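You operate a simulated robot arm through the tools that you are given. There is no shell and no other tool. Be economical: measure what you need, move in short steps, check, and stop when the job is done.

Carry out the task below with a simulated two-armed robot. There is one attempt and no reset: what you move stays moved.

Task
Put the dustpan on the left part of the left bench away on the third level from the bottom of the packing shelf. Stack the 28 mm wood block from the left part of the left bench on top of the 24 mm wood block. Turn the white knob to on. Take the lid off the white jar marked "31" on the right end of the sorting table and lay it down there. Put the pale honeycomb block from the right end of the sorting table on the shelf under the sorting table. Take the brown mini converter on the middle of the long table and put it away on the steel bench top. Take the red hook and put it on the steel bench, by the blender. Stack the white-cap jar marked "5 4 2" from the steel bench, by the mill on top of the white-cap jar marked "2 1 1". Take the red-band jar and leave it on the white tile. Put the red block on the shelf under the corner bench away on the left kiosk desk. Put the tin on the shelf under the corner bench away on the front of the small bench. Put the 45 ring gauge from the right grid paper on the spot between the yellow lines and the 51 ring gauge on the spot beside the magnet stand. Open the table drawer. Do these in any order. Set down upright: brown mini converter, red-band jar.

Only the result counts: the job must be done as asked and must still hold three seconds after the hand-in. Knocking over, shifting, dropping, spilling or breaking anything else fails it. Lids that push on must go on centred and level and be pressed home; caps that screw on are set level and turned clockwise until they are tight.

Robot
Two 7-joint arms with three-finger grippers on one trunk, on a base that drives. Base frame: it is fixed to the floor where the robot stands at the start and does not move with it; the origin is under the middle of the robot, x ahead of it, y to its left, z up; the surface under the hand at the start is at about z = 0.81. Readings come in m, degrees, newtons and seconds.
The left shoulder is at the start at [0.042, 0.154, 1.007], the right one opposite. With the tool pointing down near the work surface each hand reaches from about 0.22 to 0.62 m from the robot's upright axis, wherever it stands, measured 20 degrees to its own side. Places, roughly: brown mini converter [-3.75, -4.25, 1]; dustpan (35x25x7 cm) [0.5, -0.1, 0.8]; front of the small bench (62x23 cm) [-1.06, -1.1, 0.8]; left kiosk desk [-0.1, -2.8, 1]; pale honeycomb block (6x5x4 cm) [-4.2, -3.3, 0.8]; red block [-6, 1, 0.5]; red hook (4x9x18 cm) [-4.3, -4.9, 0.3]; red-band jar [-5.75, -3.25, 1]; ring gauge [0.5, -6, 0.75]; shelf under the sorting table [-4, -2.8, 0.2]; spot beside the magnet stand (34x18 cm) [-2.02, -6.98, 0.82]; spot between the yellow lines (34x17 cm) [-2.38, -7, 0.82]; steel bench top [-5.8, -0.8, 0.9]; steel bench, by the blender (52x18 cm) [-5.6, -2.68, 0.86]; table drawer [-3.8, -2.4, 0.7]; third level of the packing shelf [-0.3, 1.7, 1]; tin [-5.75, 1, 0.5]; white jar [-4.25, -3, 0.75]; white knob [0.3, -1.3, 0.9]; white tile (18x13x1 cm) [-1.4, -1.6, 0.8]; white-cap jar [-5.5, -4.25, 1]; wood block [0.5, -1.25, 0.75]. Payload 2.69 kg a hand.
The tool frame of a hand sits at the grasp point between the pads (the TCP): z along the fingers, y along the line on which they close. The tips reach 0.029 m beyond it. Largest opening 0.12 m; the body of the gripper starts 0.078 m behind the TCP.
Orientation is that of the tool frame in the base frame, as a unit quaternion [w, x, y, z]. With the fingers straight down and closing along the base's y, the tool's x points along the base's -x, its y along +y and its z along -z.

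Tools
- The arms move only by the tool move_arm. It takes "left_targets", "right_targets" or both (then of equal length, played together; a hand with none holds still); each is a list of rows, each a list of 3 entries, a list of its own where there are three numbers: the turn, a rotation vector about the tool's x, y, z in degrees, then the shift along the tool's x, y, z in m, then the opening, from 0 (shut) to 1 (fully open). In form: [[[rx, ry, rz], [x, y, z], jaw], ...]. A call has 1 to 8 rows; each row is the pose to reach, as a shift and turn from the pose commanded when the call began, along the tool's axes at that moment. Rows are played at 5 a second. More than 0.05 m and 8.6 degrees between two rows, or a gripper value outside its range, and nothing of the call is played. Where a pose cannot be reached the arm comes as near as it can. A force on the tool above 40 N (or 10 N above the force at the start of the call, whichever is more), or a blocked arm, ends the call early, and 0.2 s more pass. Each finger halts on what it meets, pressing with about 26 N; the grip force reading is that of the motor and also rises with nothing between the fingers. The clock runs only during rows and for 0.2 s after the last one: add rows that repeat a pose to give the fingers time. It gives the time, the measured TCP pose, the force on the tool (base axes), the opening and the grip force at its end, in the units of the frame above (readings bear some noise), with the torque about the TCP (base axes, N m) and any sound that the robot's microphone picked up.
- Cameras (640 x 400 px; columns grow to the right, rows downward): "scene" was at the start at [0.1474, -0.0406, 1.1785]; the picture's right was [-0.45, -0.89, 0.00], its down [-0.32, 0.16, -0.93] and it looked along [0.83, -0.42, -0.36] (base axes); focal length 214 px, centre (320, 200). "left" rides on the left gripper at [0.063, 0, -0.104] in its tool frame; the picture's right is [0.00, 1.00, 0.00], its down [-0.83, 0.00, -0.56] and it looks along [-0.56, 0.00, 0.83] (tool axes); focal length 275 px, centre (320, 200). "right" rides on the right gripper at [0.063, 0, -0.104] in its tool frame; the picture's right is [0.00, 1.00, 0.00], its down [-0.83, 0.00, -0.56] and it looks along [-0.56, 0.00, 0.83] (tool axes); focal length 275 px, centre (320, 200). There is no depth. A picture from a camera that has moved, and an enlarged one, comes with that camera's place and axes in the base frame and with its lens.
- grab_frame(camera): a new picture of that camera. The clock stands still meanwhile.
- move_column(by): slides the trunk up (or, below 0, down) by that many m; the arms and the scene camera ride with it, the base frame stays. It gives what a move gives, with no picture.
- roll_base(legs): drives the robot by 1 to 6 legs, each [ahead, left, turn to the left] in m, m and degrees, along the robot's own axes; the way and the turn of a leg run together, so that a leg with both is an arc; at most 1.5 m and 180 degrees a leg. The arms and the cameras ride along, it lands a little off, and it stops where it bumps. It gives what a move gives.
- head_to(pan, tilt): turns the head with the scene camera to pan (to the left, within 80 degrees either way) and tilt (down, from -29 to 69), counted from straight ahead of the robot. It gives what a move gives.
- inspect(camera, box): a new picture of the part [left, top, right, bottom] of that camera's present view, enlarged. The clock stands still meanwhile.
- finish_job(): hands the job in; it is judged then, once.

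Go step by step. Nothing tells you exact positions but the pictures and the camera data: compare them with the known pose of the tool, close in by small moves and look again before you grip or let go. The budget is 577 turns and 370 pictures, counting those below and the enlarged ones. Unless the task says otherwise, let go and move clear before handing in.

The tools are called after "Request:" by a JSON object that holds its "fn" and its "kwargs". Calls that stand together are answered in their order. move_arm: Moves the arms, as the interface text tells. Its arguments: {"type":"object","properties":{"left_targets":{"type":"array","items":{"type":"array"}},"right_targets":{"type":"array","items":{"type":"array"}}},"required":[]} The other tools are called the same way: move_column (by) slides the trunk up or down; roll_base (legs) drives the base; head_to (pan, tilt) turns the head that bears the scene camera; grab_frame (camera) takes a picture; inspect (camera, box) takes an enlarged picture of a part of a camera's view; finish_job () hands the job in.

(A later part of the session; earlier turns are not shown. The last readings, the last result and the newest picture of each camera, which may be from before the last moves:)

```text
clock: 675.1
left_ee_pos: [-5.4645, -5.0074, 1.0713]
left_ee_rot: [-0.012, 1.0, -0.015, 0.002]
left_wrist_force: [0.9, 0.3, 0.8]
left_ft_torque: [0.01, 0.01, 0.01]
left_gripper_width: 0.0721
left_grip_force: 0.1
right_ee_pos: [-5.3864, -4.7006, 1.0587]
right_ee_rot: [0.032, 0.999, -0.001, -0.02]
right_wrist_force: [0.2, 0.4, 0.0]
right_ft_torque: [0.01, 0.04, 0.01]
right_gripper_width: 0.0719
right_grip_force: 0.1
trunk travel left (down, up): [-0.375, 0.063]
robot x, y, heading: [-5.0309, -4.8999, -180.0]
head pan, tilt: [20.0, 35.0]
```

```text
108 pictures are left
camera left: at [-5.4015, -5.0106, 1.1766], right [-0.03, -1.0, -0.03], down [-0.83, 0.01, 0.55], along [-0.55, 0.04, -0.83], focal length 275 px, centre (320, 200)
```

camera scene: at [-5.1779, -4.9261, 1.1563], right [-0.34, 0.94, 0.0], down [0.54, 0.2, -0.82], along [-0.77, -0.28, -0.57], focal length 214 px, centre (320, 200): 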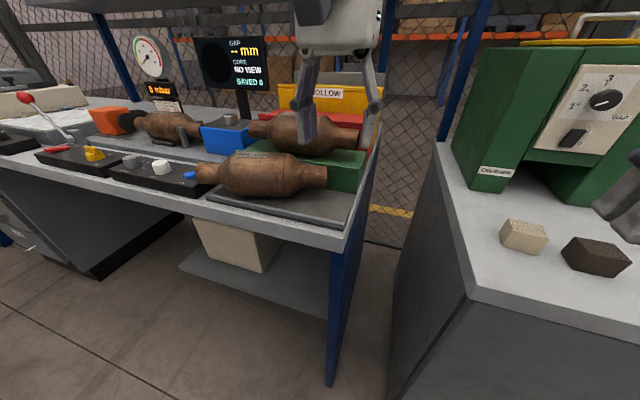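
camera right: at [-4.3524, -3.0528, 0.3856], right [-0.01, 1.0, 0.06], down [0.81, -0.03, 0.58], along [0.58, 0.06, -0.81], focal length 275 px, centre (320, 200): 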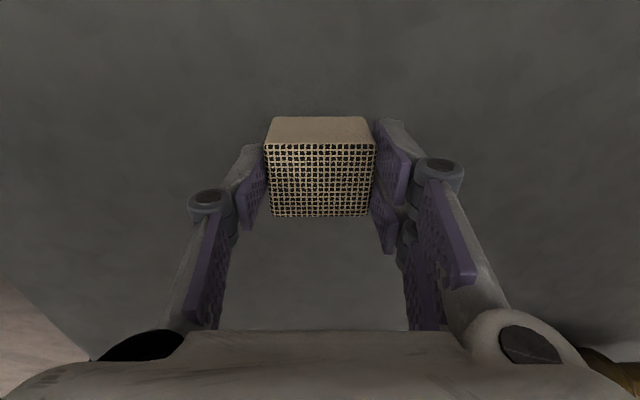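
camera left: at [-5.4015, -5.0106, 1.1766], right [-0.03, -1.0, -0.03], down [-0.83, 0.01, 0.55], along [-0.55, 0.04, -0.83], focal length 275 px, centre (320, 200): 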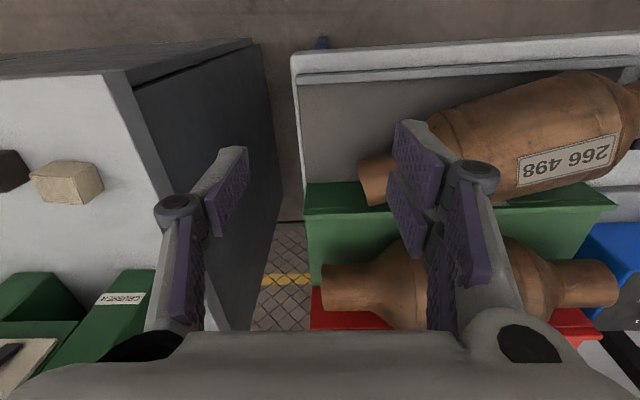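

The sample's right neck is now at ≈(-5.57,-5.05,0.925), turned ~13°; originally its end was flush with the green step's end (y≈-4.98). I'll grip the neck with the left hand turned ~77°.

Request:
{"fn": "move_arm", "kwargs": {"left_targets": [[[0, 0, 8.5], [0, 0, 0], 0.7], [[0, 0, 17], [0, 0, 0], 0.7], [[0, 0, 25.5], [0, 0, 0], 0.7], [[0, 0, 34], [0, 0, 0], 0.7], [[0, 0, 42.5], [0, 0, 0], 0.7], [[0, 0, 51], [0, 0, 0], 0.7], [[0, 0, 59.5], [0, 0, 0], 0.7], [[0, 0, 68], [0, 0, 0], 0.7]]}}

Request:
{"fn": "grab_frame", "kwargs": {"camera": "left"}}

```text
clock: 676.9
left_ee_pos: [-5.4651, -5.008, 1.0708]
left_ee_rot: [-0.011, 0.82, -0.573, -0.006]
left_wrist_force: [0.0, 0.2, -0.2]
left_ft_torque: [-0.03, 0.0, 0.01]
left_gripper_width: 0.084
left_grip_force: 0.0
right_ee_pos: [-5.3872, -4.6998, 1.0584]
right_ee_rot: [0.032, 0.999, 0.0, -0.02]
right_wrist_force: [0.0, -0.1, 0.5]
right_ft_torque: [0.02, 0.02, 0.0]
right_gripper_width: 0.0722
right_grip_force: 0.0
trunk travel left (down, up): [-0.375, 0.063]
robot x, y, heading: [-5.0308, -4.8975, -179.7]
head pan, tilt: [20.0, 35.0]
```

```text
107 pictures are left
camera left: at [-5.4432, -5.0672, 1.1751], right [-0.94, -0.34, -0.01], down [-0.28, 0.77, 0.57], along [-0.19, 0.54, -0.82], focal length 275 px, centre (320, 200)
```

left: 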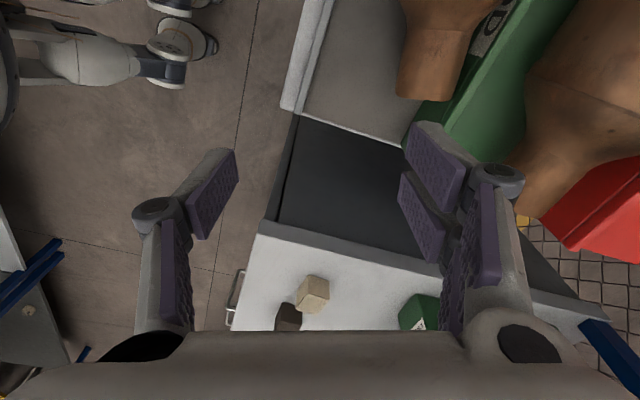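

Request:
{"fn": "move_arm", "kwargs": {"left_targets": [[[0, 0, 4], [0.0125, 0.031, 0], 0.7], [[0, 0, 8], [0.025, 0.062, 0], 0.7], [[0, 0, 9], [0.0375, 0.0933, 0.01], 0.7], [[0, 0, 9], [0.0375, 0.0933, 0.05], 0.7]]}}

Request:
{"fn": "grab_frame", "kwargs": {"camera": "left"}}

Request:
{"fn": "grab_frame", "kwargs": {"camera": "scene"}}

```text
clock: 677.9
left_ee_pos: [-5.5394, -5.0764, 1.0207]
left_ee_rot: [-0.01, 0.773, -0.635, -0.007]
left_wrist_force: [2.3, 1.5, 5.7]
left_ft_torque: [-0.04, 0.29, -0.07]
left_gripper_width: 0.0874
left_grip_force: 0.1
right_ee_pos: [-5.3867, -4.7012, 1.0591]
right_ee_rot: [0.031, 0.999, 0.0, -0.019]
right_wrist_force: [0.0, -0.5, 0.1]
right_ft_torque: [0.0, -0.02, -0.02]
right_gripper_width: 0.0723
right_grip_force: 0.0
trunk travel left (down, up): [-0.375, 0.063]
robot x, y, heading: [-5.0283, -4.9013, -179.8]
head pan, tilt: [20.0, 35.0]
```

```text
106 pictures are left
camera left: at [-5.5269, -5.1395, 1.1232], right [-0.98, -0.19, -0.01], down [-0.16, 0.8, 0.58], along [-0.1, 0.57, -0.82], focal length 275 px, centre (320, 200)
```

left: 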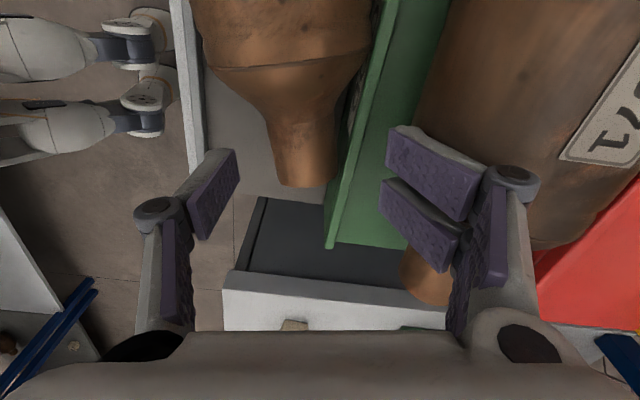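

```text
105 pictures are left
camera scene: at [-5.1776, -4.926, 1.1564], right [-0.34, 0.94, 0.0], down [0.54, 0.2, -0.82], along [-0.77, -0.28, -0.57], focal length 214 px, centre (320, 200)
```

scene: 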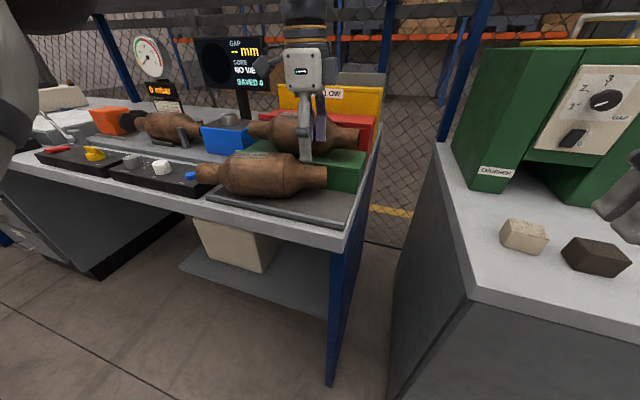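

The back finger brushed the upper sample; raise, narrow the opening to 60 mm, and descend.

Request:
{"fn": "move_arm", "kwargs": {"left_targets": [[[0, 0, 0], [0, 0, -0.02], 0.7], [[0, 0, 0], [0, 0.0, -0.02], 0.52], [[0, 0, 0], [0, -0.005, -0.02], 0.5], [[0, 0, 0], [0, -0.005, 0.02], 0.5], [[0, 0, 0], [0, -0.005, 0.04], 0.5]]}}

Request:
{"fn": "grab_frame", "kwargs": {"camera": "left"}}

```text
clock: 679.1
left_ee_pos: [-5.5335, -5.0735, 0.9875]
left_ee_rot: [-0.006, 0.774, -0.633, -0.014]
left_wrist_force: [-4.2, -4.0, 39.9]
left_ft_torque: [-1.19, 1.93, 0.0]
left_gripper_width: 0.0754
left_grip_force: 9.6
right_ee_pos: [-5.3851, -4.7003, 1.0607]
right_ee_rot: [0.031, 0.999, -0.001, -0.021]
right_wrist_force: [0.5, 0.2, 0.4]
right_ft_torque: [-0.02, 0.01, 0.04]
right_gripper_width: 0.0722
right_grip_force: 0.0
trunk travel left (down, up): [-0.375, 0.063]
robot x, y, heading: [-5.0317, -4.893, -180.1]
head pan, tilt: [20.0, 35.0]
```

```text
104 pictures are left
camera left: at [-5.5197, -5.1356, 1.0895], right [-0.98, -0.19, 0.01], down [-0.15, 0.8, 0.58], along [-0.12, 0.57, -0.82], focal length 275 px, centre (320, 200)
```

left: 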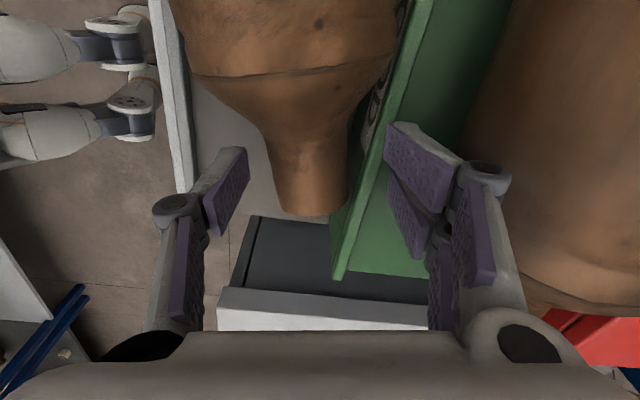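

There's no room behind the neck (the green step is higher, z≈0.96). Better: push it back along its axis from its left end. Raise, unrotate, and shift left.

Request:
{"fn": "move_arm", "kwargs": {"left_targets": [[[0, 0, 0], [0, 0, -0.03], 0.5], [[0, 0, 0], [0, 0, -0.075], 0.5], [[0, 0, -8.4], [0, 0, -0.11], 0.3], [[0, 0, -16.8], [0, 0, -0.11], 0], [[0, 0, -25.2], [0, 0, -0.11], 0], [[0, 0, -33.6], [0, 0, -0.11], 0], [[0, 0, -42], [0, 0, -0.11], 0], [[0, 0, -50], [0, 0, -0.11], 0]]}}

Request:
{"fn": "move_arm", "kwargs": {"left_targets": [[[0, 0, -8.4], [0, 0, 0], 0], [[0, 0, -16.8], [0, 0, 0], 0], [[0, 0, -25.2], [0, 0, 0], 0]]}}

Request:
{"fn": "roll_base", "kwargs": {"legs": [[0, 0.33, 0]]}}

Request:
{"fn": "grab_frame", "kwargs": {"camera": "left"}}

Request:
{"fn": "head_to", "kwargs": {"pan": 0, "tilt": 35}}

Request:
{"fn": "grab_frame", "kwargs": {"camera": "scene"}}

```text
clock: 680.9
left_ee_pos: [-5.5334, -5.0764, 1.0892]
left_ee_rot: [-0.013, 0.969, -0.247, -0.001]
left_wrist_force: [1.1, 0.0, -0.6]
left_ft_torque: [0.0, 0.02, -0.02]
left_gripper_width: 0.0
left_grip_force: 26.2
right_ee_pos: [-5.3863, -4.6998, 1.059]
right_ee_rot: [0.031, 0.999, -0.001, -0.02]
right_wrist_force: [-0.1, 0.6, -0.2]
right_ft_torque: [-0.03, -0.01, -0.01]
right_gripper_width: 0.0723
right_grip_force: 0.1
trunk travel left (down, up): [-0.375, 0.063]
robot x, y, heading: [-5.0313, -4.894, -179.8]
head pan, tilt: [20.0, 35.0]
```

```text
clock: 681.7
left_ee_pos: [-5.5326, -5.0765, 1.0903]
left_ee_rot: [-0.012, 1.0, -0.029, 0.001]
left_wrist_force: [0.9, 0.5, 0.2]
left_ft_torque: [0.01, -0.01, 0.0]
left_gripper_width: 0.0
left_grip_force: 26.4
right_ee_pos: [-5.3885, -4.7004, 1.0584]
right_ee_rot: [0.031, 0.999, 0.0, -0.019]
right_wrist_force: [-0.1, 0.6, 0.0]
right_ft_torque: [0.04, 0.01, -0.02]
right_gripper_width: 0.0721
right_grip_force: 0.2
trunk travel left (down, up): [-0.375, 0.063]
robot x, y, heading: [-5.0307, -4.895, -179.9]
head pan, tilt: [20.0, 35.0]
```

```text
clock: 684.8
left_ee_pos: [-5.5354, -5.4026, 1.0894]
left_ee_rot: [-0.012, 0.999, -0.033, 0.001]
left_wrist_force: [-0.9, -0.1, 0.0]
left_ft_torque: [-0.02, 0.01, -0.01]
left_gripper_width: 0.0003
left_grip_force: 26.1
right_ee_pos: [-5.3861, -5.0292, 1.0588]
right_ee_rot: [0.031, 0.999, -0.003, -0.019]
right_wrist_force: [-0.2, -1.0, -0.6]
right_ft_torque: [0.01, 0.02, 0.0]
right_gripper_width: 0.072
right_grip_force: 0.0
trunk travel left (down, up): [-0.375, 0.063]
robot x, y, heading: [-5.0303, -5.2271, 179.7]
head pan, tilt: [20.0, 35.0]
```

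```text
103 pictures are left
camera left: at [-5.4722, -5.4074, 1.1944], right [-0.07, -1.0, -0.03], down [-0.83, 0.04, 0.55], along [-0.55, 0.06, -0.83], focal length 275 px, centre (320, 200)
```

left: 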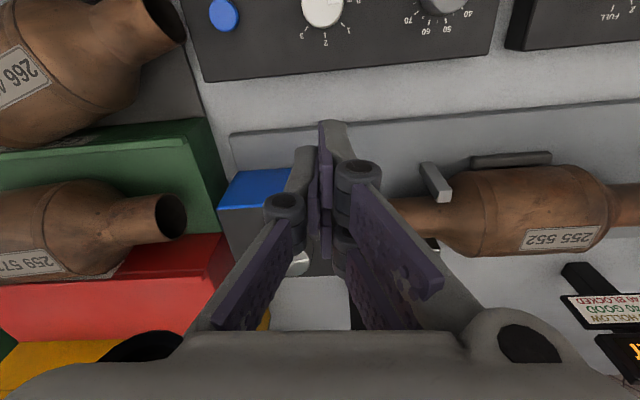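

```text
clock: 685.6
left_ee_pos: [-5.5345, -5.4035, 1.0894]
left_ee_rot: [-0.012, 0.999, -0.034, 0.001]
left_wrist_force: [0.2, -0.4, -0.9]
left_ft_torque: [-0.04, 0.0, 0.0]
left_gripper_width: 0.0
left_grip_force: 25.5
right_ee_pos: [-5.388, -5.0284, 1.0591]
right_ee_rot: [0.032, 0.999, -0.003, -0.019]
right_wrist_force: [-0.3, 0.0, -0.6]
right_ft_torque: [-0.03, -0.03, -0.04]
right_gripper_width: 0.0722
right_grip_force: 0.1
trunk travel left (down, up): [-0.375, 0.063]
robot x, y, heading: [-5.0328, -5.2237, 179.7]
head pan, tilt: [0.0, 35.0]
```

```text
102 pictures are left
camera scene: at [-5.1839, -5.2248, 1.1564], right [0.0, 1.0, 0.0], down [0.57, 0.0, -0.82], along [-0.82, 0.0, -0.57], focal length 214 px, centre (320, 200)
```

scene: 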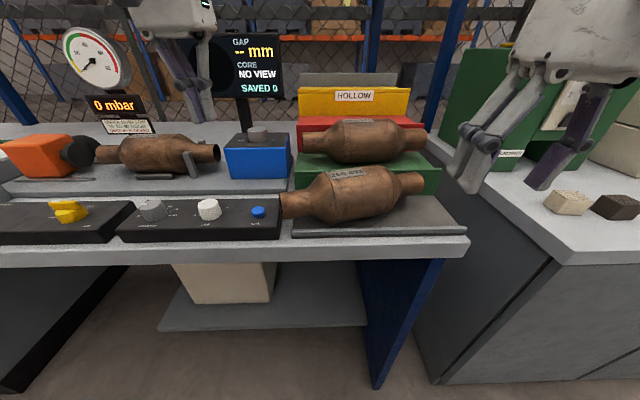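

From this view the sample is off by ~2–3 cm and ~7°. I push its left neck end gently in +y with closed left fingers.

Request:
{"fn": "move_arm", "kwargs": {"left_targets": [[[0, 0, 0], [0.02, -0.03, 0.01], 0], [[0, 0, 0], [0.041, -0.06, 0.02], 0], [[0, 0, 0], [0.041, -0.06, 0.06], 0], [[0, 0, 0], [0.041, -0.06, 0.1], 0], [[0, 0, 0], [0.041, -0.06, 0.143], 0]]}}

Request:
{"fn": "grab_frame", "kwargs": {"camera": "scene"}}

```text
clock: 686.9
left_ee_pos: [-5.4896, -5.343, 0.9556]
left_ee_rot: [-0.014, 0.999, -0.032, -0.003]
left_wrist_force: [8.6, -0.5, 15.0]
left_ft_torque: [-0.12, -0.44, 0.05]
left_gripper_width: 0.0
left_grip_force: 28.5
right_ee_pos: [-5.3848, -5.0283, 1.0584]
right_ee_rot: [0.031, 0.999, -0.002, -0.02]
right_wrist_force: [0.0, 0.1, -0.4]
right_ft_torque: [0.0, -0.03, -0.02]
right_gripper_width: 0.0722
right_grip_force: 0.1
trunk travel left (down, up): [-0.375, 0.063]
robot x, y, heading: [-5.0292, -5.2247, 179.7]
head pan, tilt: [0.0, 35.0]
stopped in row 5 (left hand): the force on the tool passed its limit at 44 N (the readings are from after the stop); the commanded pose is now the measured one
```

```text
101 pictures are left
camera scene: at [-5.1825, -5.2246, 1.1568], right [0.0, 1.0, 0.0], down [0.57, 0.0, -0.82], along [-0.82, 0.0, -0.57], focal length 214 px, centre (320, 200)
```

scene: 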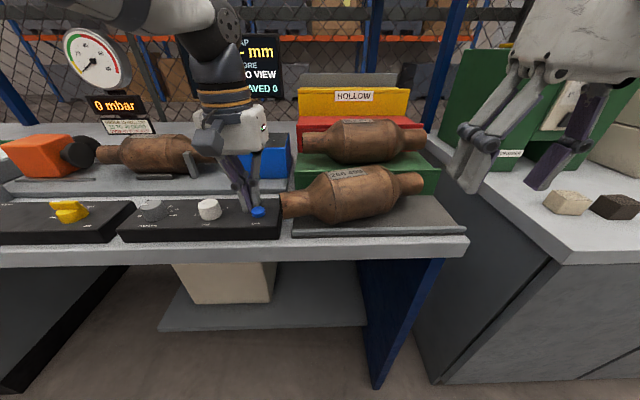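

The tips touched the console top; raise 12 mm and push at that height.

Request:
{"fn": "move_arm", "kwargs": {"left_targets": [[[0, 0, 0], [0, 0, -0.013], 0], [[0, 0, 0], [0, -0.02, -0.013], 0], [[0, 0, 0], [0, -0.035, -0.013], 0], [[0, 0, 0], [0, -0.045, -0.013], 0]]}}

Request:
{"fn": "grab_frame", "kwargs": {"camera": "scene"}}

```text
clock: 687.9
left_ee_pos: [-5.4875, -5.2967, 0.9669]
left_ee_rot: [-0.013, 0.999, -0.032, -0.003]
left_wrist_force: [1.1, -2.6, -1.8]
left_ft_torque: [-0.06, 0.01, 0.01]
left_gripper_width: 0.0
left_grip_force: 28.6
right_ee_pos: [-5.3873, -5.0286, 1.0586]
right_ee_rot: [0.031, 0.999, -0.002, -0.018]
right_wrist_force: [0.0, -0.4, 0.0]
right_ft_torque: [-0.03, -0.02, 0.02]
right_gripper_width: 0.072
right_grip_force: 0.1
trunk travel left (down, up): [-0.375, 0.063]
robot x, y, heading: [-5.0352, -5.2239, 179.7]
head pan, tilt: [0.0, 35.0]
```

```text
100 pictures are left
camera scene: at [-5.184, -5.225, 1.1564], right [0.0, 1.0, 0.0], down [0.57, 0.0, -0.82], along [-0.82, 0.0, -0.57], focal length 214 px, centre (320, 200)
```

scene: 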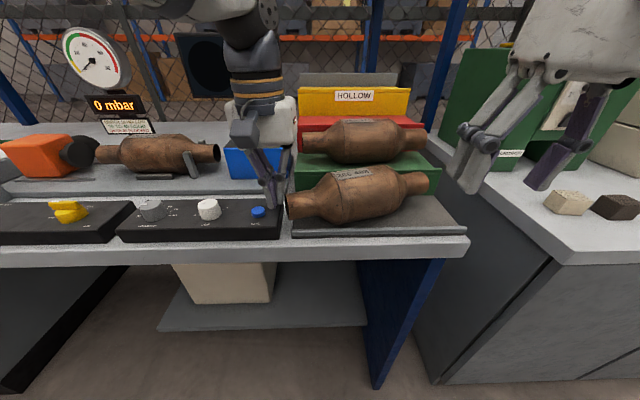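

Request:
{"fn": "move_arm", "kwargs": {"left_targets": [[[0, 0, 0], [0, -0.008, 0], 0], [[0, 0, 0], [0, -0.016, 0], 0], [[0, 0, 0], [0, -0.02, 0], 0]]}}

Request:
{"fn": "grab_frame", "kwargs": {"camera": "scene"}}

```text
clock: 688.7
left_ee_pos: [-5.4868, -5.2791, 0.9669]
left_ee_rot: [-0.013, 0.999, -0.032, -0.003]
left_wrist_force: [-0.7, -3.2, -2.0]
left_ft_torque: [-0.1, 0.01, -0.03]
left_gripper_width: 0.0
left_grip_force: 28.5
right_ee_pos: [-5.3874, -5.0278, 1.0585]
right_ee_rot: [0.029, 0.999, -0.003, -0.018]
right_wrist_force: [-0.5, -0.4, 0.6]
right_ft_torque: [-0.01, -0.01, -0.01]
right_gripper_width: 0.072
right_grip_force: 0.1
trunk travel left (down, up): [-0.375, 0.063]
robot x, y, heading: [-5.0305, -5.2277, 179.5]
head pan, tilt: [0.0, 35.0]
```

```text
99 pictures are left
camera scene: at [-5.1841, -5.2251, 1.1564], right [0.0, 1.0, 0.0], down [0.57, 0.0, -0.82], along [-0.82, 0.0, -0.57], focal length 214 px, centre (320, 200)
```

scene: 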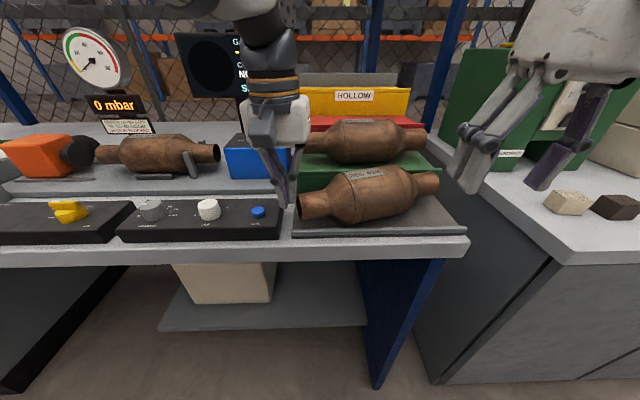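

y is restored. Now correct the yaw a little by nudging the left neck from the front (−x) ~2.5 cm.

Request:
{"fn": "move_arm", "kwargs": {"left_targets": [[[0, 0, 0], [0, 0.015, 0], 0], [[0, 0, 0], [0.03, 0.015, 0], 0], [[0, 0, 0], [0.05, 0.012, 0], 0], [[0, 0, 0], [0.052, -0.02, 0], 0], [[0, 0, 0], [0.052, -0.035, 0], 0], [[0, 0, 0], [0.04, -0.035, 0], 0], [[0, 0, 0], [0.03, -0.035, 0], 0]]}}

Request:
{"fn": "grab_frame", "kwargs": {"camera": "scene"}}

```text
clock: 690.3
left_ee_pos: [-5.4544, -5.2461, 0.9704]
left_ee_rot: [-0.013, 0.999, -0.033, -0.003]
left_wrist_force: [0.5, -2.2, 0.4]
left_ft_torque: [-0.07, -0.04, 0.03]
left_gripper_width: 0.0
left_grip_force: 28.4
right_ee_pos: [-5.3867, -5.0281, 1.0579]
right_ee_rot: [0.03, 0.999, -0.003, -0.018]
right_wrist_force: [0.1, 0.2, 0.6]
right_ft_torque: [0.0, 0.03, -0.01]
right_gripper_width: 0.072
right_grip_force: 0.0
trunk travel left (down, up): [-0.375, 0.063]
robot x, y, heading: [-5.0344, -5.2265, 179.9]
head pan, tilt: [0.0, 35.0]
```

```text
98 pictures are left
camera scene: at [-5.1839, -5.2251, 1.1564], right [0.0, 1.0, 0.0], down [0.57, 0.0, -0.82], along [-0.82, 0.0, -0.57], focal length 214 px, centre (320, 200)
```

scene: 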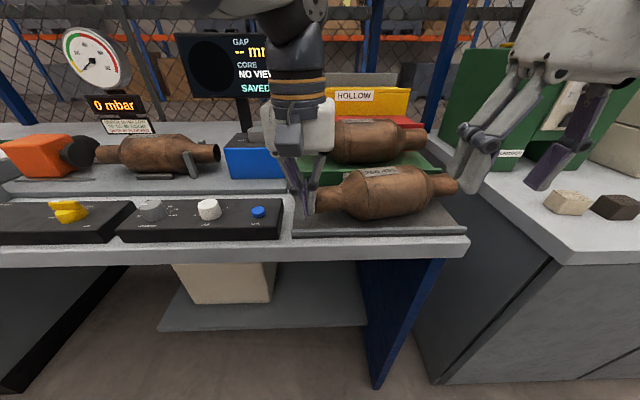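

It slid too far (+3 cm). I'll nudge it back −y from its right end with the right hand. Raise the left hand, shift right a bit, close the right fingers.

Request:
{"fn": "move_arm", "kwargs": {"left_targets": [[[0, 0, 0], [0, 0.02, -0.02], 0], [[0, 0, 0], [0.02, 0.02, -0.06], 0], [[0, 0, 0], [0.04, 0.02, -0.1], 0]], "right_targets": [[[0, 0, 0], [0, 0, -0.01], 0.3], [[0, 0, 0], [0, 0, -0.02], 0], [[0, 0, 0], [0, 0, -0.02], 0]]}}

Request:
{"fn": "roll_base", "kwargs": {"legs": [[0, -0.15, 0]]}}

Request:
{"fn": "grab_frame", "kwargs": {"camera": "right"}}

Request:
{"fn": "grab_frame", "kwargs": {"camera": "scene"}}

```text
clock: 691.1
left_ee_pos: [-5.4172, -5.2691, 1.0674]
left_ee_rot: [-0.013, 0.999, -0.033, -0.003]
left_wrist_force: [0.2, -0.7, -0.1]
left_ft_torque: [0.01, -0.02, 0.01]
left_gripper_width: 0.0
left_grip_force: 28.6
right_ee_pos: [-5.3862, -5.0263, 1.0773]
right_ee_rot: [0.03, 0.999, -0.002, -0.019]
right_wrist_force: [-0.4, -0.1, -0.2]
right_ft_torque: [-0.02, 0.0, 0.01]
right_gripper_width: 0.0001
right_grip_force: 25.8
trunk travel left (down, up): [-0.375, 0.063]
robot x, y, heading: [-5.0326, -5.2305, 179.7]
head pan, tilt: [0.0, 35.0]
```

```text
clock: 692.9
left_ee_pos: [-5.4169, -5.1219, 1.0666]
left_ee_rot: [-0.014, 0.999, -0.034, -0.003]
left_wrist_force: [-0.2, 0.4, 0.2]
left_ft_torque: [-0.02, 0.0, -0.02]
left_gripper_width: 0.0
left_grip_force: 28.3
right_ee_pos: [-5.3848, -4.8779, 1.0769]
right_ee_rot: [0.032, 0.999, -0.003, -0.019]
right_wrist_force: [-0.1, -0.2, 0.0]
right_ft_torque: [0.01, 0.0, 0.01]
right_gripper_width: 0.0
right_grip_force: 26.1
trunk travel left (down, up): [-0.375, 0.063]
robot x, y, heading: [-5.0323, -5.0753, 179.7]
head pan, tilt: [0.0, 35.0]
```

```text
97 pictures are left
camera right: at [-5.3181, -4.8729, 1.1788], right [0.0, -1.0, 0.06], down [-0.81, 0.04, 0.59], along [-0.59, -0.05, -0.81], focal length 275 px, centre (320, 200)
```

right: 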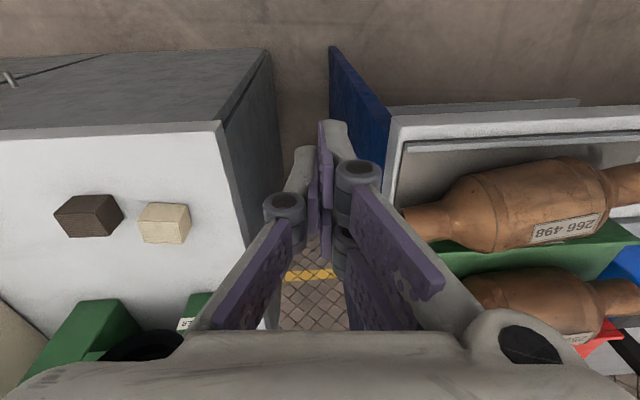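

```text
96 pictures are left
camera scene: at [-5.1833, -5.0772, 1.1564], right [0.01, 1.0, 0.0], down [0.57, 0.0, -0.82], along [-0.82, 0.0, -0.57], focal length 214 px, centre (320, 200)
```

scene: 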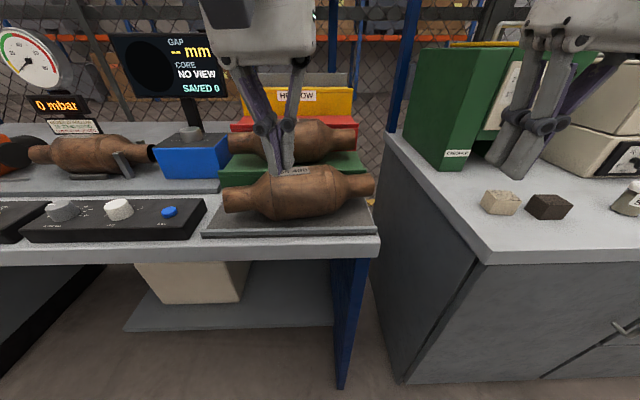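

Request:
{"fn": "move_arm", "kwargs": {"right_targets": [[[0, 0, 0], [-0.04, 0.01, 0], 0], [[0, 0, 0], [-0.08, 0.02, 0], 0], [[0, 0, 0], [-0.115, 0.03, 0.02], 0], [[0, 0, 0], [-0.14, 0.035, 0.05], 0], [[0, 0, 0], [-0.145, 0.035, 0.085], 0], [[0, 0, 0], [-0.145, 0.035, 0.108], 0]]}}

Request:
{"fn": "grab_frame", "kwargs": {"camera": "scene"}}

```text
clock: 694.3
left_ee_pos: [-5.4184, -5.1221, 1.0664]
left_ee_rot: [-0.013, 0.999, -0.033, -0.003]
left_wrist_force: [-0.8, 0.4, -0.4]
left_ft_torque: [0.0, -0.03, 0.01]
left_gripper_width: 0.0002
left_grip_force: 28.1
right_ee_pos: [-5.536, -4.9189, 0.9759]
right_ee_rot: [0.032, 0.999, -0.003, -0.019]
right_wrist_force: [-0.3, -0.4, 0.1]
right_ft_torque: [0.03, -0.01, -0.01]
right_gripper_width: 0.0
right_grip_force: 26.0
trunk travel left (down, up): [-0.375, 0.063]
robot x, y, heading: [-5.0308, -5.0776, 180.0]
head pan, tilt: [0.0, 35.0]
```

```text
95 pictures are left
camera scene: at [-5.1835, -5.0776, 1.1564], right [0.01, 1.0, 0.0], down [0.57, 0.0, -0.82], along [-0.82, 0.0, -0.57], focal length 214 px, centre (320, 200)
```

scene: 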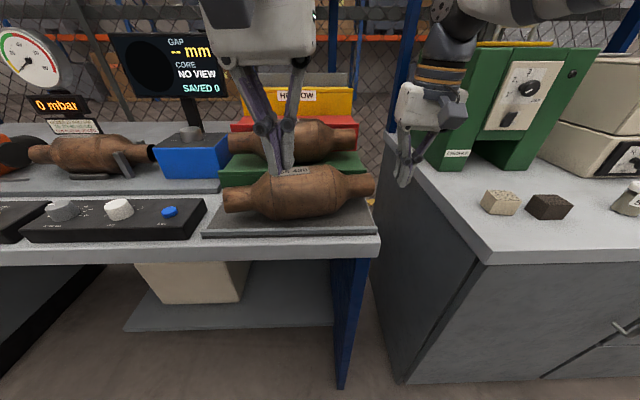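

Request:
{"fn": "move_arm", "kwargs": {"right_targets": [[[0, 0, 0], [0, 0.025, 0.003], 0], [[0, 0, 0], [0, 0.042, 0.005], 0], [[0, 0, 0], [0, 0.052, 0.005], 0]]}}

Request:
{"fn": "grab_frame", "kwargs": {"camera": "scene"}}

```text
clock: 695.1
left_ee_pos: [-5.4173, -5.1206, 1.067]
left_ee_rot: [-0.013, 0.999, -0.034, -0.002]
left_wrist_force: [-1.0, 0.2, -0.2]
left_ft_torque: [0.0, -0.03, 0.02]
left_gripper_width: 0.0001
left_grip_force: 28.7
right_ee_pos: [-5.536, -4.9711, 0.975]
right_ee_rot: [0.03, 0.999, -0.004, -0.018]
right_wrist_force: [0.8, 4.6, -0.5]
right_ft_torque: [0.06, 0.01, 0.06]
right_gripper_width: 0.0
right_grip_force: 26.0
trunk travel left (down, up): [-0.375, 0.063]
robot x, y, heading: [-5.0302, -5.0783, 180.0]
head pan, tilt: [0.0, 35.0]
```

```text
94 pictures are left
camera scene: at [-5.1834, -5.0772, 1.1564], right [0.01, 1.0, 0.0], down [0.57, 0.0, -0.82], along [-0.82, 0.0, -0.57], focal length 214 px, centre (320, 200)
```

scene: 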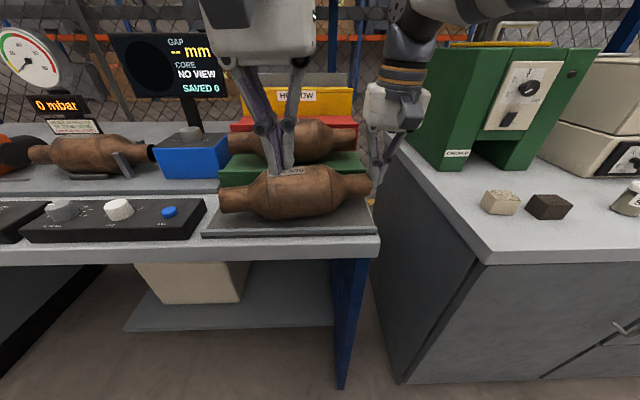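

The sample is back within ~1 cm of its original pose; display unchanged. Retract and go to the white-cap jars, looking for the hook on the way.

Request:
{"fn": "move_arm", "kwargs": {"right_targets": [[[0, 0, 0], [0, -0.02, -0.02], 0], [[0, 0, 0], [0.03, -0.03, -0.055], 0.2], [[0, 0, 0], [0.07, -0.03, -0.08], 0.5], [[0, 0, 0], [0.11, -0.03, -0.09], 0.5]], "left_targets": [[[0, 0, 0], [0, 0, 0], 0.3], [[0, 0, 0], [0.01, 0, 0], 0.5], [[0, 0, 0], [0.03, 0, 0], 0.5], [[0, 0, 0], [0.05, 0, 0], 0.5]]}}

Request:
{"fn": "roll_base", "kwargs": {"legs": [[-0.12, 0, 0], [0, -0.75, 0]]}}

Request:
{"fn": "head_to", "kwargs": {"pan": 0, "tilt": 40}}

Request:
{"fn": "grab_frame", "kwargs": {"camera": "scene"}}

```text
clock: 696.1
left_ee_pos: [-5.3648, -5.1256, 1.0657]
left_ee_rot: [-0.013, 0.999, -0.032, -0.003]
left_wrist_force: [-0.1, -0.3, 0.1]
left_ft_torque: [-0.04, 0.02, 0.02]
left_gripper_width: 0.0599
left_grip_force: 0.0
right_ee_pos: [-5.4217, -4.9378, 1.0613]
right_ee_rot: [0.031, 0.999, -0.003, -0.02]
right_wrist_force: [1.0, -0.4, 0.1]
right_ft_torque: [0.02, 0.0, -0.01]
right_gripper_width: 0.0599
right_grip_force: 0.1
trunk travel left (down, up): [-0.375, 0.063]
robot x, y, heading: [-5.0321, -5.0778, 179.9]
head pan, tilt: [0.0, 35.0]
```

```text
clock: 702.9
left_ee_pos: [-5.241, -4.4062, 1.0645]
left_ee_rot: [-0.013, 1.0, -0.026, -0.004]
left_wrist_force: [-0.4, -0.3, -0.3]
left_ft_torque: [0.02, -0.01, 0.03]
left_gripper_width: 0.0598
left_grip_force: 0.0
right_ee_pos: [-5.3003, -4.2191, 1.0591]
right_ee_rot: [0.031, 0.999, 0.003, -0.018]
right_wrist_force: [-0.4, 0.7, 0.0]
right_ft_torque: [0.0, 0.01, 0.0]
right_gripper_width: 0.0599
right_grip_force: 0.2
trunk travel left (down, up): [-0.375, 0.063]
robot x, y, heading: [-4.9064, -4.3565, -179.6]
head pan, tilt: [0.0, 35.0]
```

```text
clock: 703.6
left_ee_pos: [-5.2433, -4.407, 1.065]
left_ee_rot: [-0.013, 1.0, -0.026, -0.004]
left_wrist_force: [0.2, -0.3, -0.2]
left_ft_torque: [-0.01, 0.02, -0.02]
left_gripper_width: 0.06
left_grip_force: 0.0
right_ee_pos: [-5.3, -4.2203, 1.0602]
right_ee_rot: [0.031, 0.999, 0.004, -0.019]
right_wrist_force: [-0.1, 0.2, -0.1]
right_ft_torque: [0.0, 0.01, 0.01]
right_gripper_width: 0.0602
right_grip_force: 0.1
trunk travel left (down, up): [-0.375, 0.063]
robot x, y, heading: [-4.9093, -4.3562, -179.7]
head pan, tilt: [0.0, 40.0]
```

```text
93 pictures are left
camera scene: at [-5.0577, -4.3558, 1.1489], right [-0.01, 1.0, 0.0], down [0.64, 0.01, -0.77], along [-0.77, -0.01, -0.64], focal length 214 px, centre (320, 200)
```

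scene: 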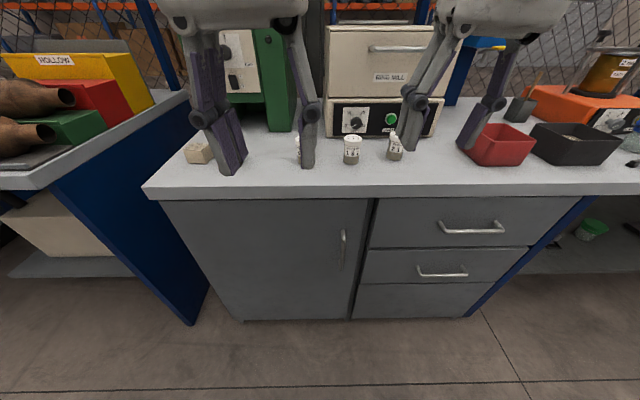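

Request:
{"fn": "inspect", "kwargs": {"camera": "scene", "box": [280, 115, 420, 185]}}

Request:
{"fn": "grab_frame", "kwargs": {"camera": "right"}}

```text
4.57 times, centred on (350, 150) of scene
camera zoom: at [-5.0577, -4.3558, 1.1489], right [-0.01, 1.0, 0.0], down [0.64, 0.01, -0.77], along [-0.77, -0.01, -0.64], focal length 980 px, centre (183, 429)
```

zoom: 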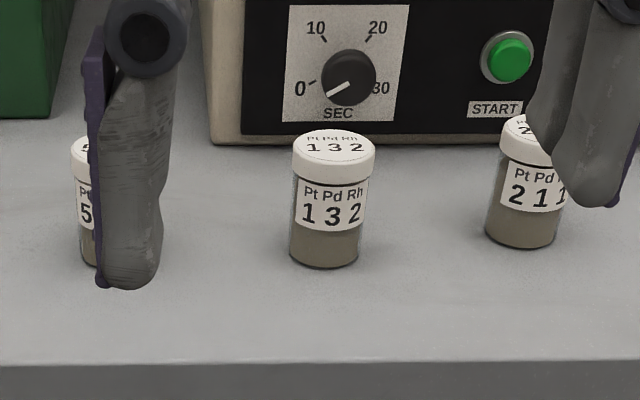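

```text
91 pictures are left
camera right: at [-5.2328, -4.2131, 1.1613], right [0.01, -1.0, 0.06], down [-0.81, 0.03, 0.59], along [-0.59, -0.06, -0.81], focal length 275 px, centre (320, 200)
```

right: 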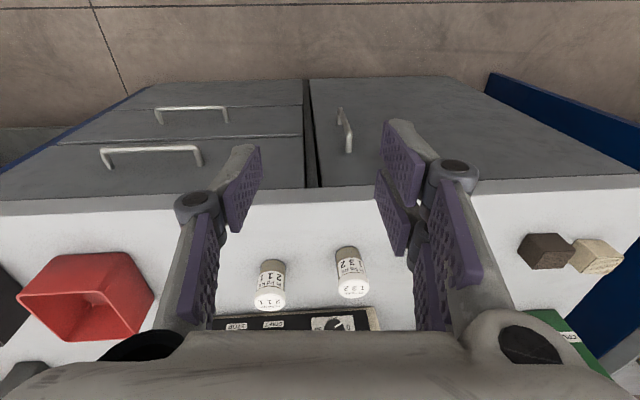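

Jars left to right: 542, 132, 211. 542 is at ≈(-5.55,-4.40). Drive ahead 13 cm and bring the left hand over it.

Request:
{"fn": "roll_base", "kwargs": {"legs": [[0.13, 0, -0.4]]}}

Request:
{"fn": "move_arm", "kwargs": {"left_targets": [[[0, 0, 0], [-0.04, 0, 0.0], 0.7], [[0, 0, 0], [-0.08, 0, 0.01], 0.7], [[0, 0, 0], [-0.12, 0, 0.03], 0.7], [[0, 0, 0], [-0.155, 0, 0.05], 0.7]]}}

Request:
{"fn": "grab_frame", "kwargs": {"camera": "left"}}

```text
clock: 704.9
left_ee_pos: [-5.3704, -4.4055, 1.0657]
left_ee_rot: [-0.013, 0.999, -0.03, -0.003]
left_wrist_force: [-0.4, -0.2, -0.6]
left_ft_torque: [0.0, -0.04, 0.0]
left_gripper_width: 0.0604
left_grip_force: 0.1
right_ee_pos: [-5.4273, -4.218, 1.0604]
right_ee_rot: [0.03, 0.999, 0.001, -0.018]
right_wrist_force: [-0.5, -1.2, -0.2]
right_ft_torque: [0.0, -0.03, 0.01]
right_gripper_width: 0.0602
right_grip_force: 0.1
trunk travel left (down, up): [-0.375, 0.063]
robot x, y, heading: [-5.039, -4.3592, -180.0]
head pan, tilt: [0.0, 40.0]
```

```text
clock: 705.9
left_ee_pos: [-5.526, -4.3923, 1.0153]
left_ee_rot: [-0.013, 0.999, -0.03, -0.003]
left_wrist_force: [0.0, 0.2, -0.3]
left_ft_torque: [0.01, -0.03, 0.0]
left_gripper_width: 0.0841
left_grip_force: 0.1
right_ee_pos: [-5.4274, -4.2176, 1.0604]
right_ee_rot: [0.031, 0.999, 0.001, -0.019]
right_wrist_force: [-0.4, 1.4, -0.5]
right_ft_torque: [-0.04, 0.0, -0.02]
right_gripper_width: 0.0598
right_grip_force: 0.0
trunk travel left (down, up): [-0.375, 0.063]
robot x, y, heading: [-5.0338, -4.3583, -179.8]
head pan, tilt: [0.0, 40.0]
```

```text
90 pictures are left
camera left: at [-5.4619, -4.3968, 1.1197], right [-0.06, -1.0, -0.03], down [-0.83, 0.04, 0.56], along [-0.56, 0.06, -0.83], focal length 275 px, centre (320, 200)
```

left: 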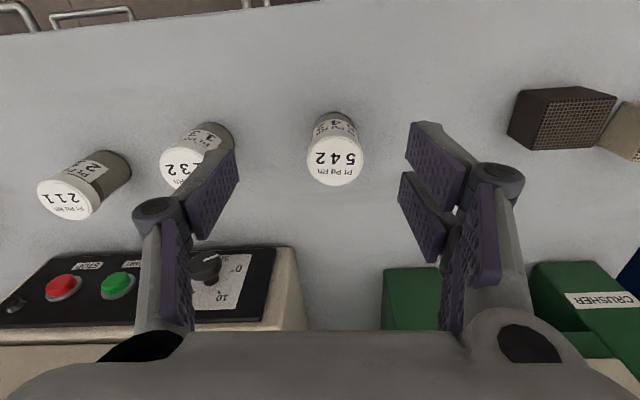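

Request:
{"fn": "move_arm", "kwargs": {"left_targets": [[[0, 0, 0], [-0.013, 0.004, 0.03], 0.65], [[0, 0, 0], [-0.026, 0.0076, 0.06], 0.65], [[0, 0, 0], [-0.026, 0.0076, 0.09], 0.65], [[0, 0, 0], [-0.026, 0.0076, 0.108], 0.65]]}}

Request:
{"fn": "grab_frame", "kwargs": {"camera": "left"}}

```text
clock: 706.9
left_ee_pos: [-5.5539, -4.3968, 0.9071]
left_ee_rot: [-0.014, 0.999, -0.029, -0.003]
left_wrist_force: [0.4, 0.5, 0.1]
left_ft_torque: [-0.04, 0.03, 0.01]
left_gripper_width: 0.0782
left_grip_force: 0.1
right_ee_pos: [-5.4277, -4.2181, 1.0599]
right_ee_rot: [0.03, 0.999, 0.0, -0.019]
right_wrist_force: [-0.2, 0.3, -0.2]
right_ft_torque: [0.0, 0.0, 0.0]
right_gripper_width: 0.0597
right_grip_force: 0.1
trunk travel left (down, up): [-0.375, 0.063]
robot x, y, heading: [-5.0381, -4.3569, -179.8]
head pan, tilt: [0.0, 40.0]
```

```text
89 pictures are left
camera left: at [-5.4887, -4.4025, 1.0126], right [-0.06, -1.0, -0.03], down [-0.83, 0.04, 0.56], along [-0.56, 0.06, -0.83], focal length 275 px, centre (320, 200)
```

left: 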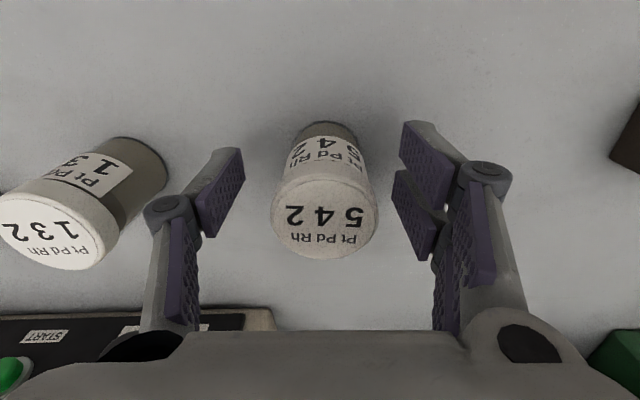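

Request:
{"fn": "move_arm", "kwargs": {"left_targets": [[[0, 0, 0], [0, 0, 0], 0.45], [[0, 0, 0], [0, 0, 0], 0.3], [[0, 0, 0], [0, 0, 0], 0.2], [[0, 0, 0], [0, 0, 0], 0.2], [[0, 0, 0], [0, 0, -0.03], 0.2], [[0, 0, 0], [0, 0, -0.07], 0.2], [[0, 0, 0], [0, 0, -0.11], 0.2], [[0, 0, 0], [0.03, 0, -0.14], 0.2]]}}

Request:
{"fn": "roll_base", "kwargs": {"legs": [[0, -0.24, -0.2]]}}

Request:
{"fn": "grab_frame", "kwargs": {"camera": "left"}}

Request:
{"fn": "grab_frame", "kwargs": {"camera": "scene"}}

```text
clock: 708.6
left_ee_pos: [-5.5204, -4.4035, 1.0509]
left_ee_rot: [-0.013, 0.999, -0.03, -0.004]
left_wrist_force: [0.8, -1.3, -2.2]
left_ft_torque: [0.02, 0.04, -0.01]
left_gripper_width: 0.0413
left_grip_force: 25.8
right_ee_pos: [-5.4248, -4.2183, 1.0609]
right_ee_rot: [0.031, 0.999, 0.001, -0.02]
right_wrist_force: [0.0, -0.1, -0.1]
right_ft_torque: [0.03, 0.01, -0.01]
right_gripper_width: 0.0601
right_grip_force: 0.1
trunk travel left (down, up): [-0.375, 0.063]
robot x, y, heading: [-5.0399, -4.3607, -179.7]
head pan, tilt: [0.0, 40.0]
```

```text
clock: 711.1
left_ee_pos: [-5.5217, -4.1618, 1.0504]
left_ee_rot: [-0.013, 0.999, -0.03, -0.003]
left_wrist_force: [-0.4, 1.0, -0.6]
left_ft_torque: [0.0, 0.04, 0.01]
left_gripper_width: 0.0413
left_grip_force: 26.3
right_ee_pos: [-5.4261, -3.977, 1.0593]
right_ee_rot: [0.03, 0.999, 0.0, -0.018]
right_wrist_force: [-0.2, 0.4, 0.5]
right_ft_torque: [-0.02, 0.01, 0.01]
right_gripper_width: 0.06
right_grip_force: 0.1
trunk travel left (down, up): [-0.375, 0.063]
robot x, y, heading: [-5.0349, -4.1177, 179.6]
head pan, tilt: [0.0, 40.0]
```

```text
88 pictures are left
camera left: at [-5.4584, -4.1671, 1.154], right [-0.07, -1.0, -0.03], down [-0.83, 0.04, 0.56], along [-0.56, 0.06, -0.83], focal length 275 px, centre (320, 200)
```

left: 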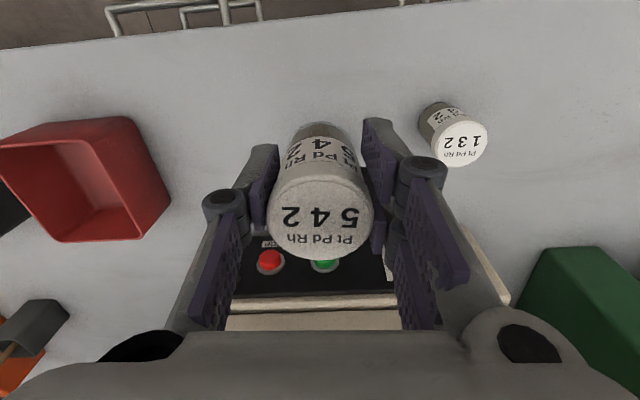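

```text
87 pictures are left
camera scene: at [-5.1849, -4.1153, 1.1488], right [0.0, 1.0, 0.0], down [0.64, 0.0, -0.77], along [-0.77, 0.0, -0.64], focal length 214 px, centre (320, 200)
```

scene: 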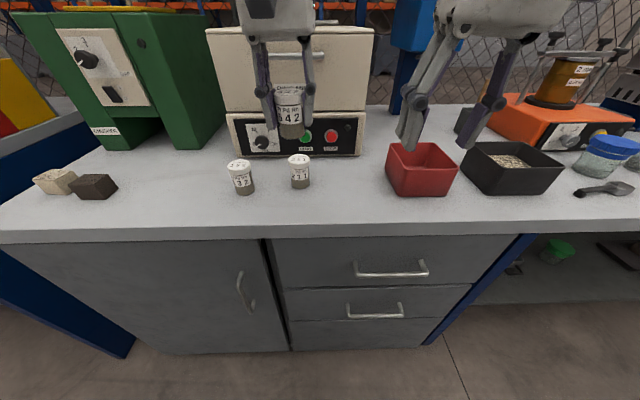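

Target 211 cap at (-5.576,-4.160). Move above it and check alignment.

Request:
{"fn": "move_arm", "kwargs": {"left_targets": [[[0, 0, 0], [-0.03, 0.001, 0], 0.2], [[0, 0, 0], [-0.057, 0.002, 0.01], 0.2], [[0, 0, 0], [-0.057, 0.002, 0.04], 0.2], [[0, 0, 0], [-0.057, 0.002, 0.055], 0.2]]}}

Request:
{"fn": "inspect", "kwargs": {"camera": "scene", "box": [240, 90, 360, 210]}}

Request:
{"fn": "grab_frame", "kwargs": {"camera": "right"}}

```text
clock: 712.1
left_ee_pos: [-5.577, -4.1639, 0.9939]
left_ee_rot: [-0.013, 0.999, -0.032, -0.003]
left_wrist_force: [-0.3, 0.3, -0.6]
left_ft_torque: [0.0, -0.01, -0.02]
left_gripper_width: 0.0415
left_grip_force: 25.7
left hand out of reach, approached as far as the arm can: row 1, 2, 3, 4
right_ee_pos: [-5.4263, -3.9774, 1.0598]
right_ee_rot: [0.03, 0.999, -0.001, -0.018]
right_wrist_force: [-0.8, -1.1, -0.2]
right_ft_torque: [-0.01, -0.04, 0.0]
right_gripper_width: 0.06
right_grip_force: 0.0
trunk travel left (down, up): [-0.375, 0.063]
robot x, y, heading: [-5.0395, -4.1167, 179.8]
head pan, tilt: [0.0, 40.0]
```

```text
3.33 times, centred on (300, 150) of scene
camera zoom: at [-5.1849, -4.1157, 1.1489], right [0.0, 1.0, 0.0], down [0.64, 0.0, -0.77], along [-0.77, 0.0, -0.64], focal length 715 px, centre (387, 367)
```

zoom: 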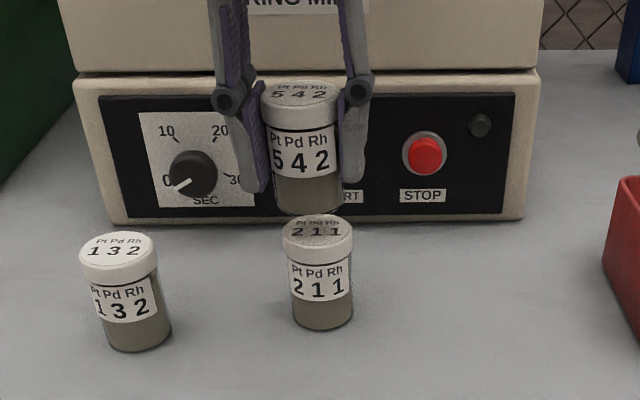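

```text
85 pictures are left
camera right: at [-5.3587, -3.9715, 1.1613], right [0.0, -1.0, 0.06], down [-0.81, 0.03, 0.59], along [-0.59, -0.05, -0.81], focal length 275 px, centre (320, 200)
```

right: 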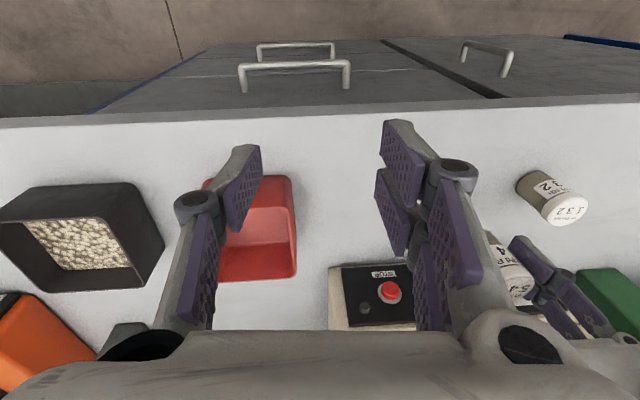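

Shift 6 mm in +y, then lower to contact.

Request:
{"fn": "move_arm", "kwargs": {"left_targets": [[[0, 0, 0], [0, -0.006, 0], 0.2], [[0, 0, 0], [0, -0.006, 0.008], 0.2], [[0, 0, 0], [0, -0.006, 0.012], 0.2]]}}

Request:
{"fn": "inspect", "kwargs": {"camera": "scene", "box": [240, 90, 360, 210]}}

```text
clock: 712.9
left_ee_pos: [-5.5755, -4.1577, 0.9825]
left_ee_rot: [-0.014, 0.999, -0.032, -0.003]
left_wrist_force: [-0.1, 0.5, -1.8]
left_ft_torque: [-0.01, -0.01, -0.02]
left_gripper_width: 0.0415
left_grip_force: 25.4
right_ee_pos: [-5.426, -3.9763, 1.0592]
right_ee_rot: [0.03, 0.999, -0.002, -0.018]
right_wrist_force: [0.0, -0.5, -1.6]
right_ft_torque: [0.02, 0.03, -0.02]
right_gripper_width: 0.0601
right_grip_force: 0.1
trunk travel left (down, up): [-0.375, 0.063]
robot x, y, heading: [-5.039, -4.1137, 180.0]
head pan, tilt: [0.0, 40.0]
```

```text
3.33 times, centred on (300, 150) of scene
camera zoom: at [-5.1847, -4.1156, 1.1489], right [0.0, 1.0, 0.0], down [0.64, 0.0, -0.77], along [-0.77, 0.0, -0.64], focal length 715 px, centre (387, 367)
```

zoom: 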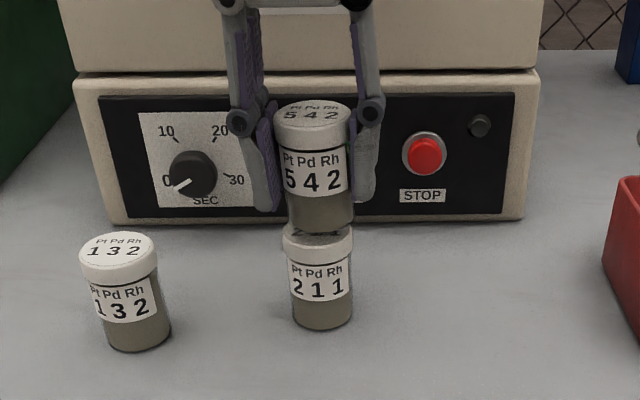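

Request:
{"fn": "move_arm", "kwargs": {"left_targets": [[[0, 0, 0], [0, 0, 0.003], 0.2], [[0, 0, 0], [0, 0, 0.0055], 0.2], [[0, 0, 0], [0, 0, 0.0075], 0.2]]}}

Request:
{"fn": "inspect", "kwargs": {"camera": "scene", "box": [240, 90, 360, 210]}}

```text
clock: 713.7
left_ee_pos: [-5.5745, -4.1578, 0.9755]
left_ee_rot: [-0.013, 0.999, -0.03, -0.003]
left_wrist_force: [0.1, 0.0, -0.1]
left_ft_torque: [0.0, 0.01, -0.01]
left_gripper_width: 0.0417
left_grip_force: 25.9
right_ee_pos: [-5.4264, -3.977, 1.0599]
right_ee_rot: [0.031, 0.999, -0.001, -0.018]
right_wrist_force: [-0.4, -0.3, 0.5]
right_ft_torque: [-0.01, 0.03, -0.01]
right_gripper_width: 0.0599
right_grip_force: 0.1
trunk travel left (down, up): [-0.375, 0.063]
robot x, y, heading: [-5.0381, -4.1156, 179.8]
head pan, tilt: [0.0, 40.0]
```

```text
3.33 times, centred on (300, 150) of scene
camera zoom: at [-5.1848, -4.1156, 1.1489], right [0.0, 1.0, 0.0], down [0.64, 0.0, -0.77], along [-0.77, 0.0, -0.64], focal length 715 px, centre (387, 367)
```

zoom: 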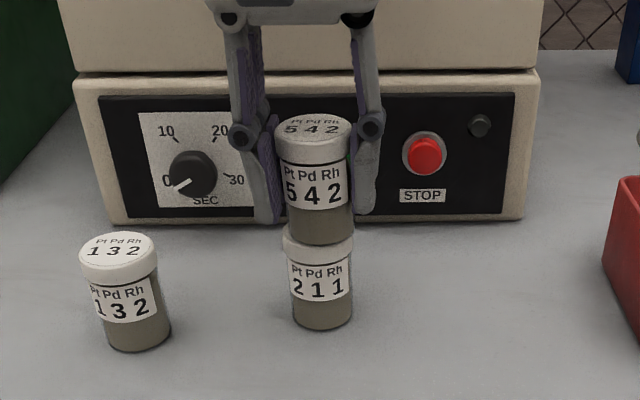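

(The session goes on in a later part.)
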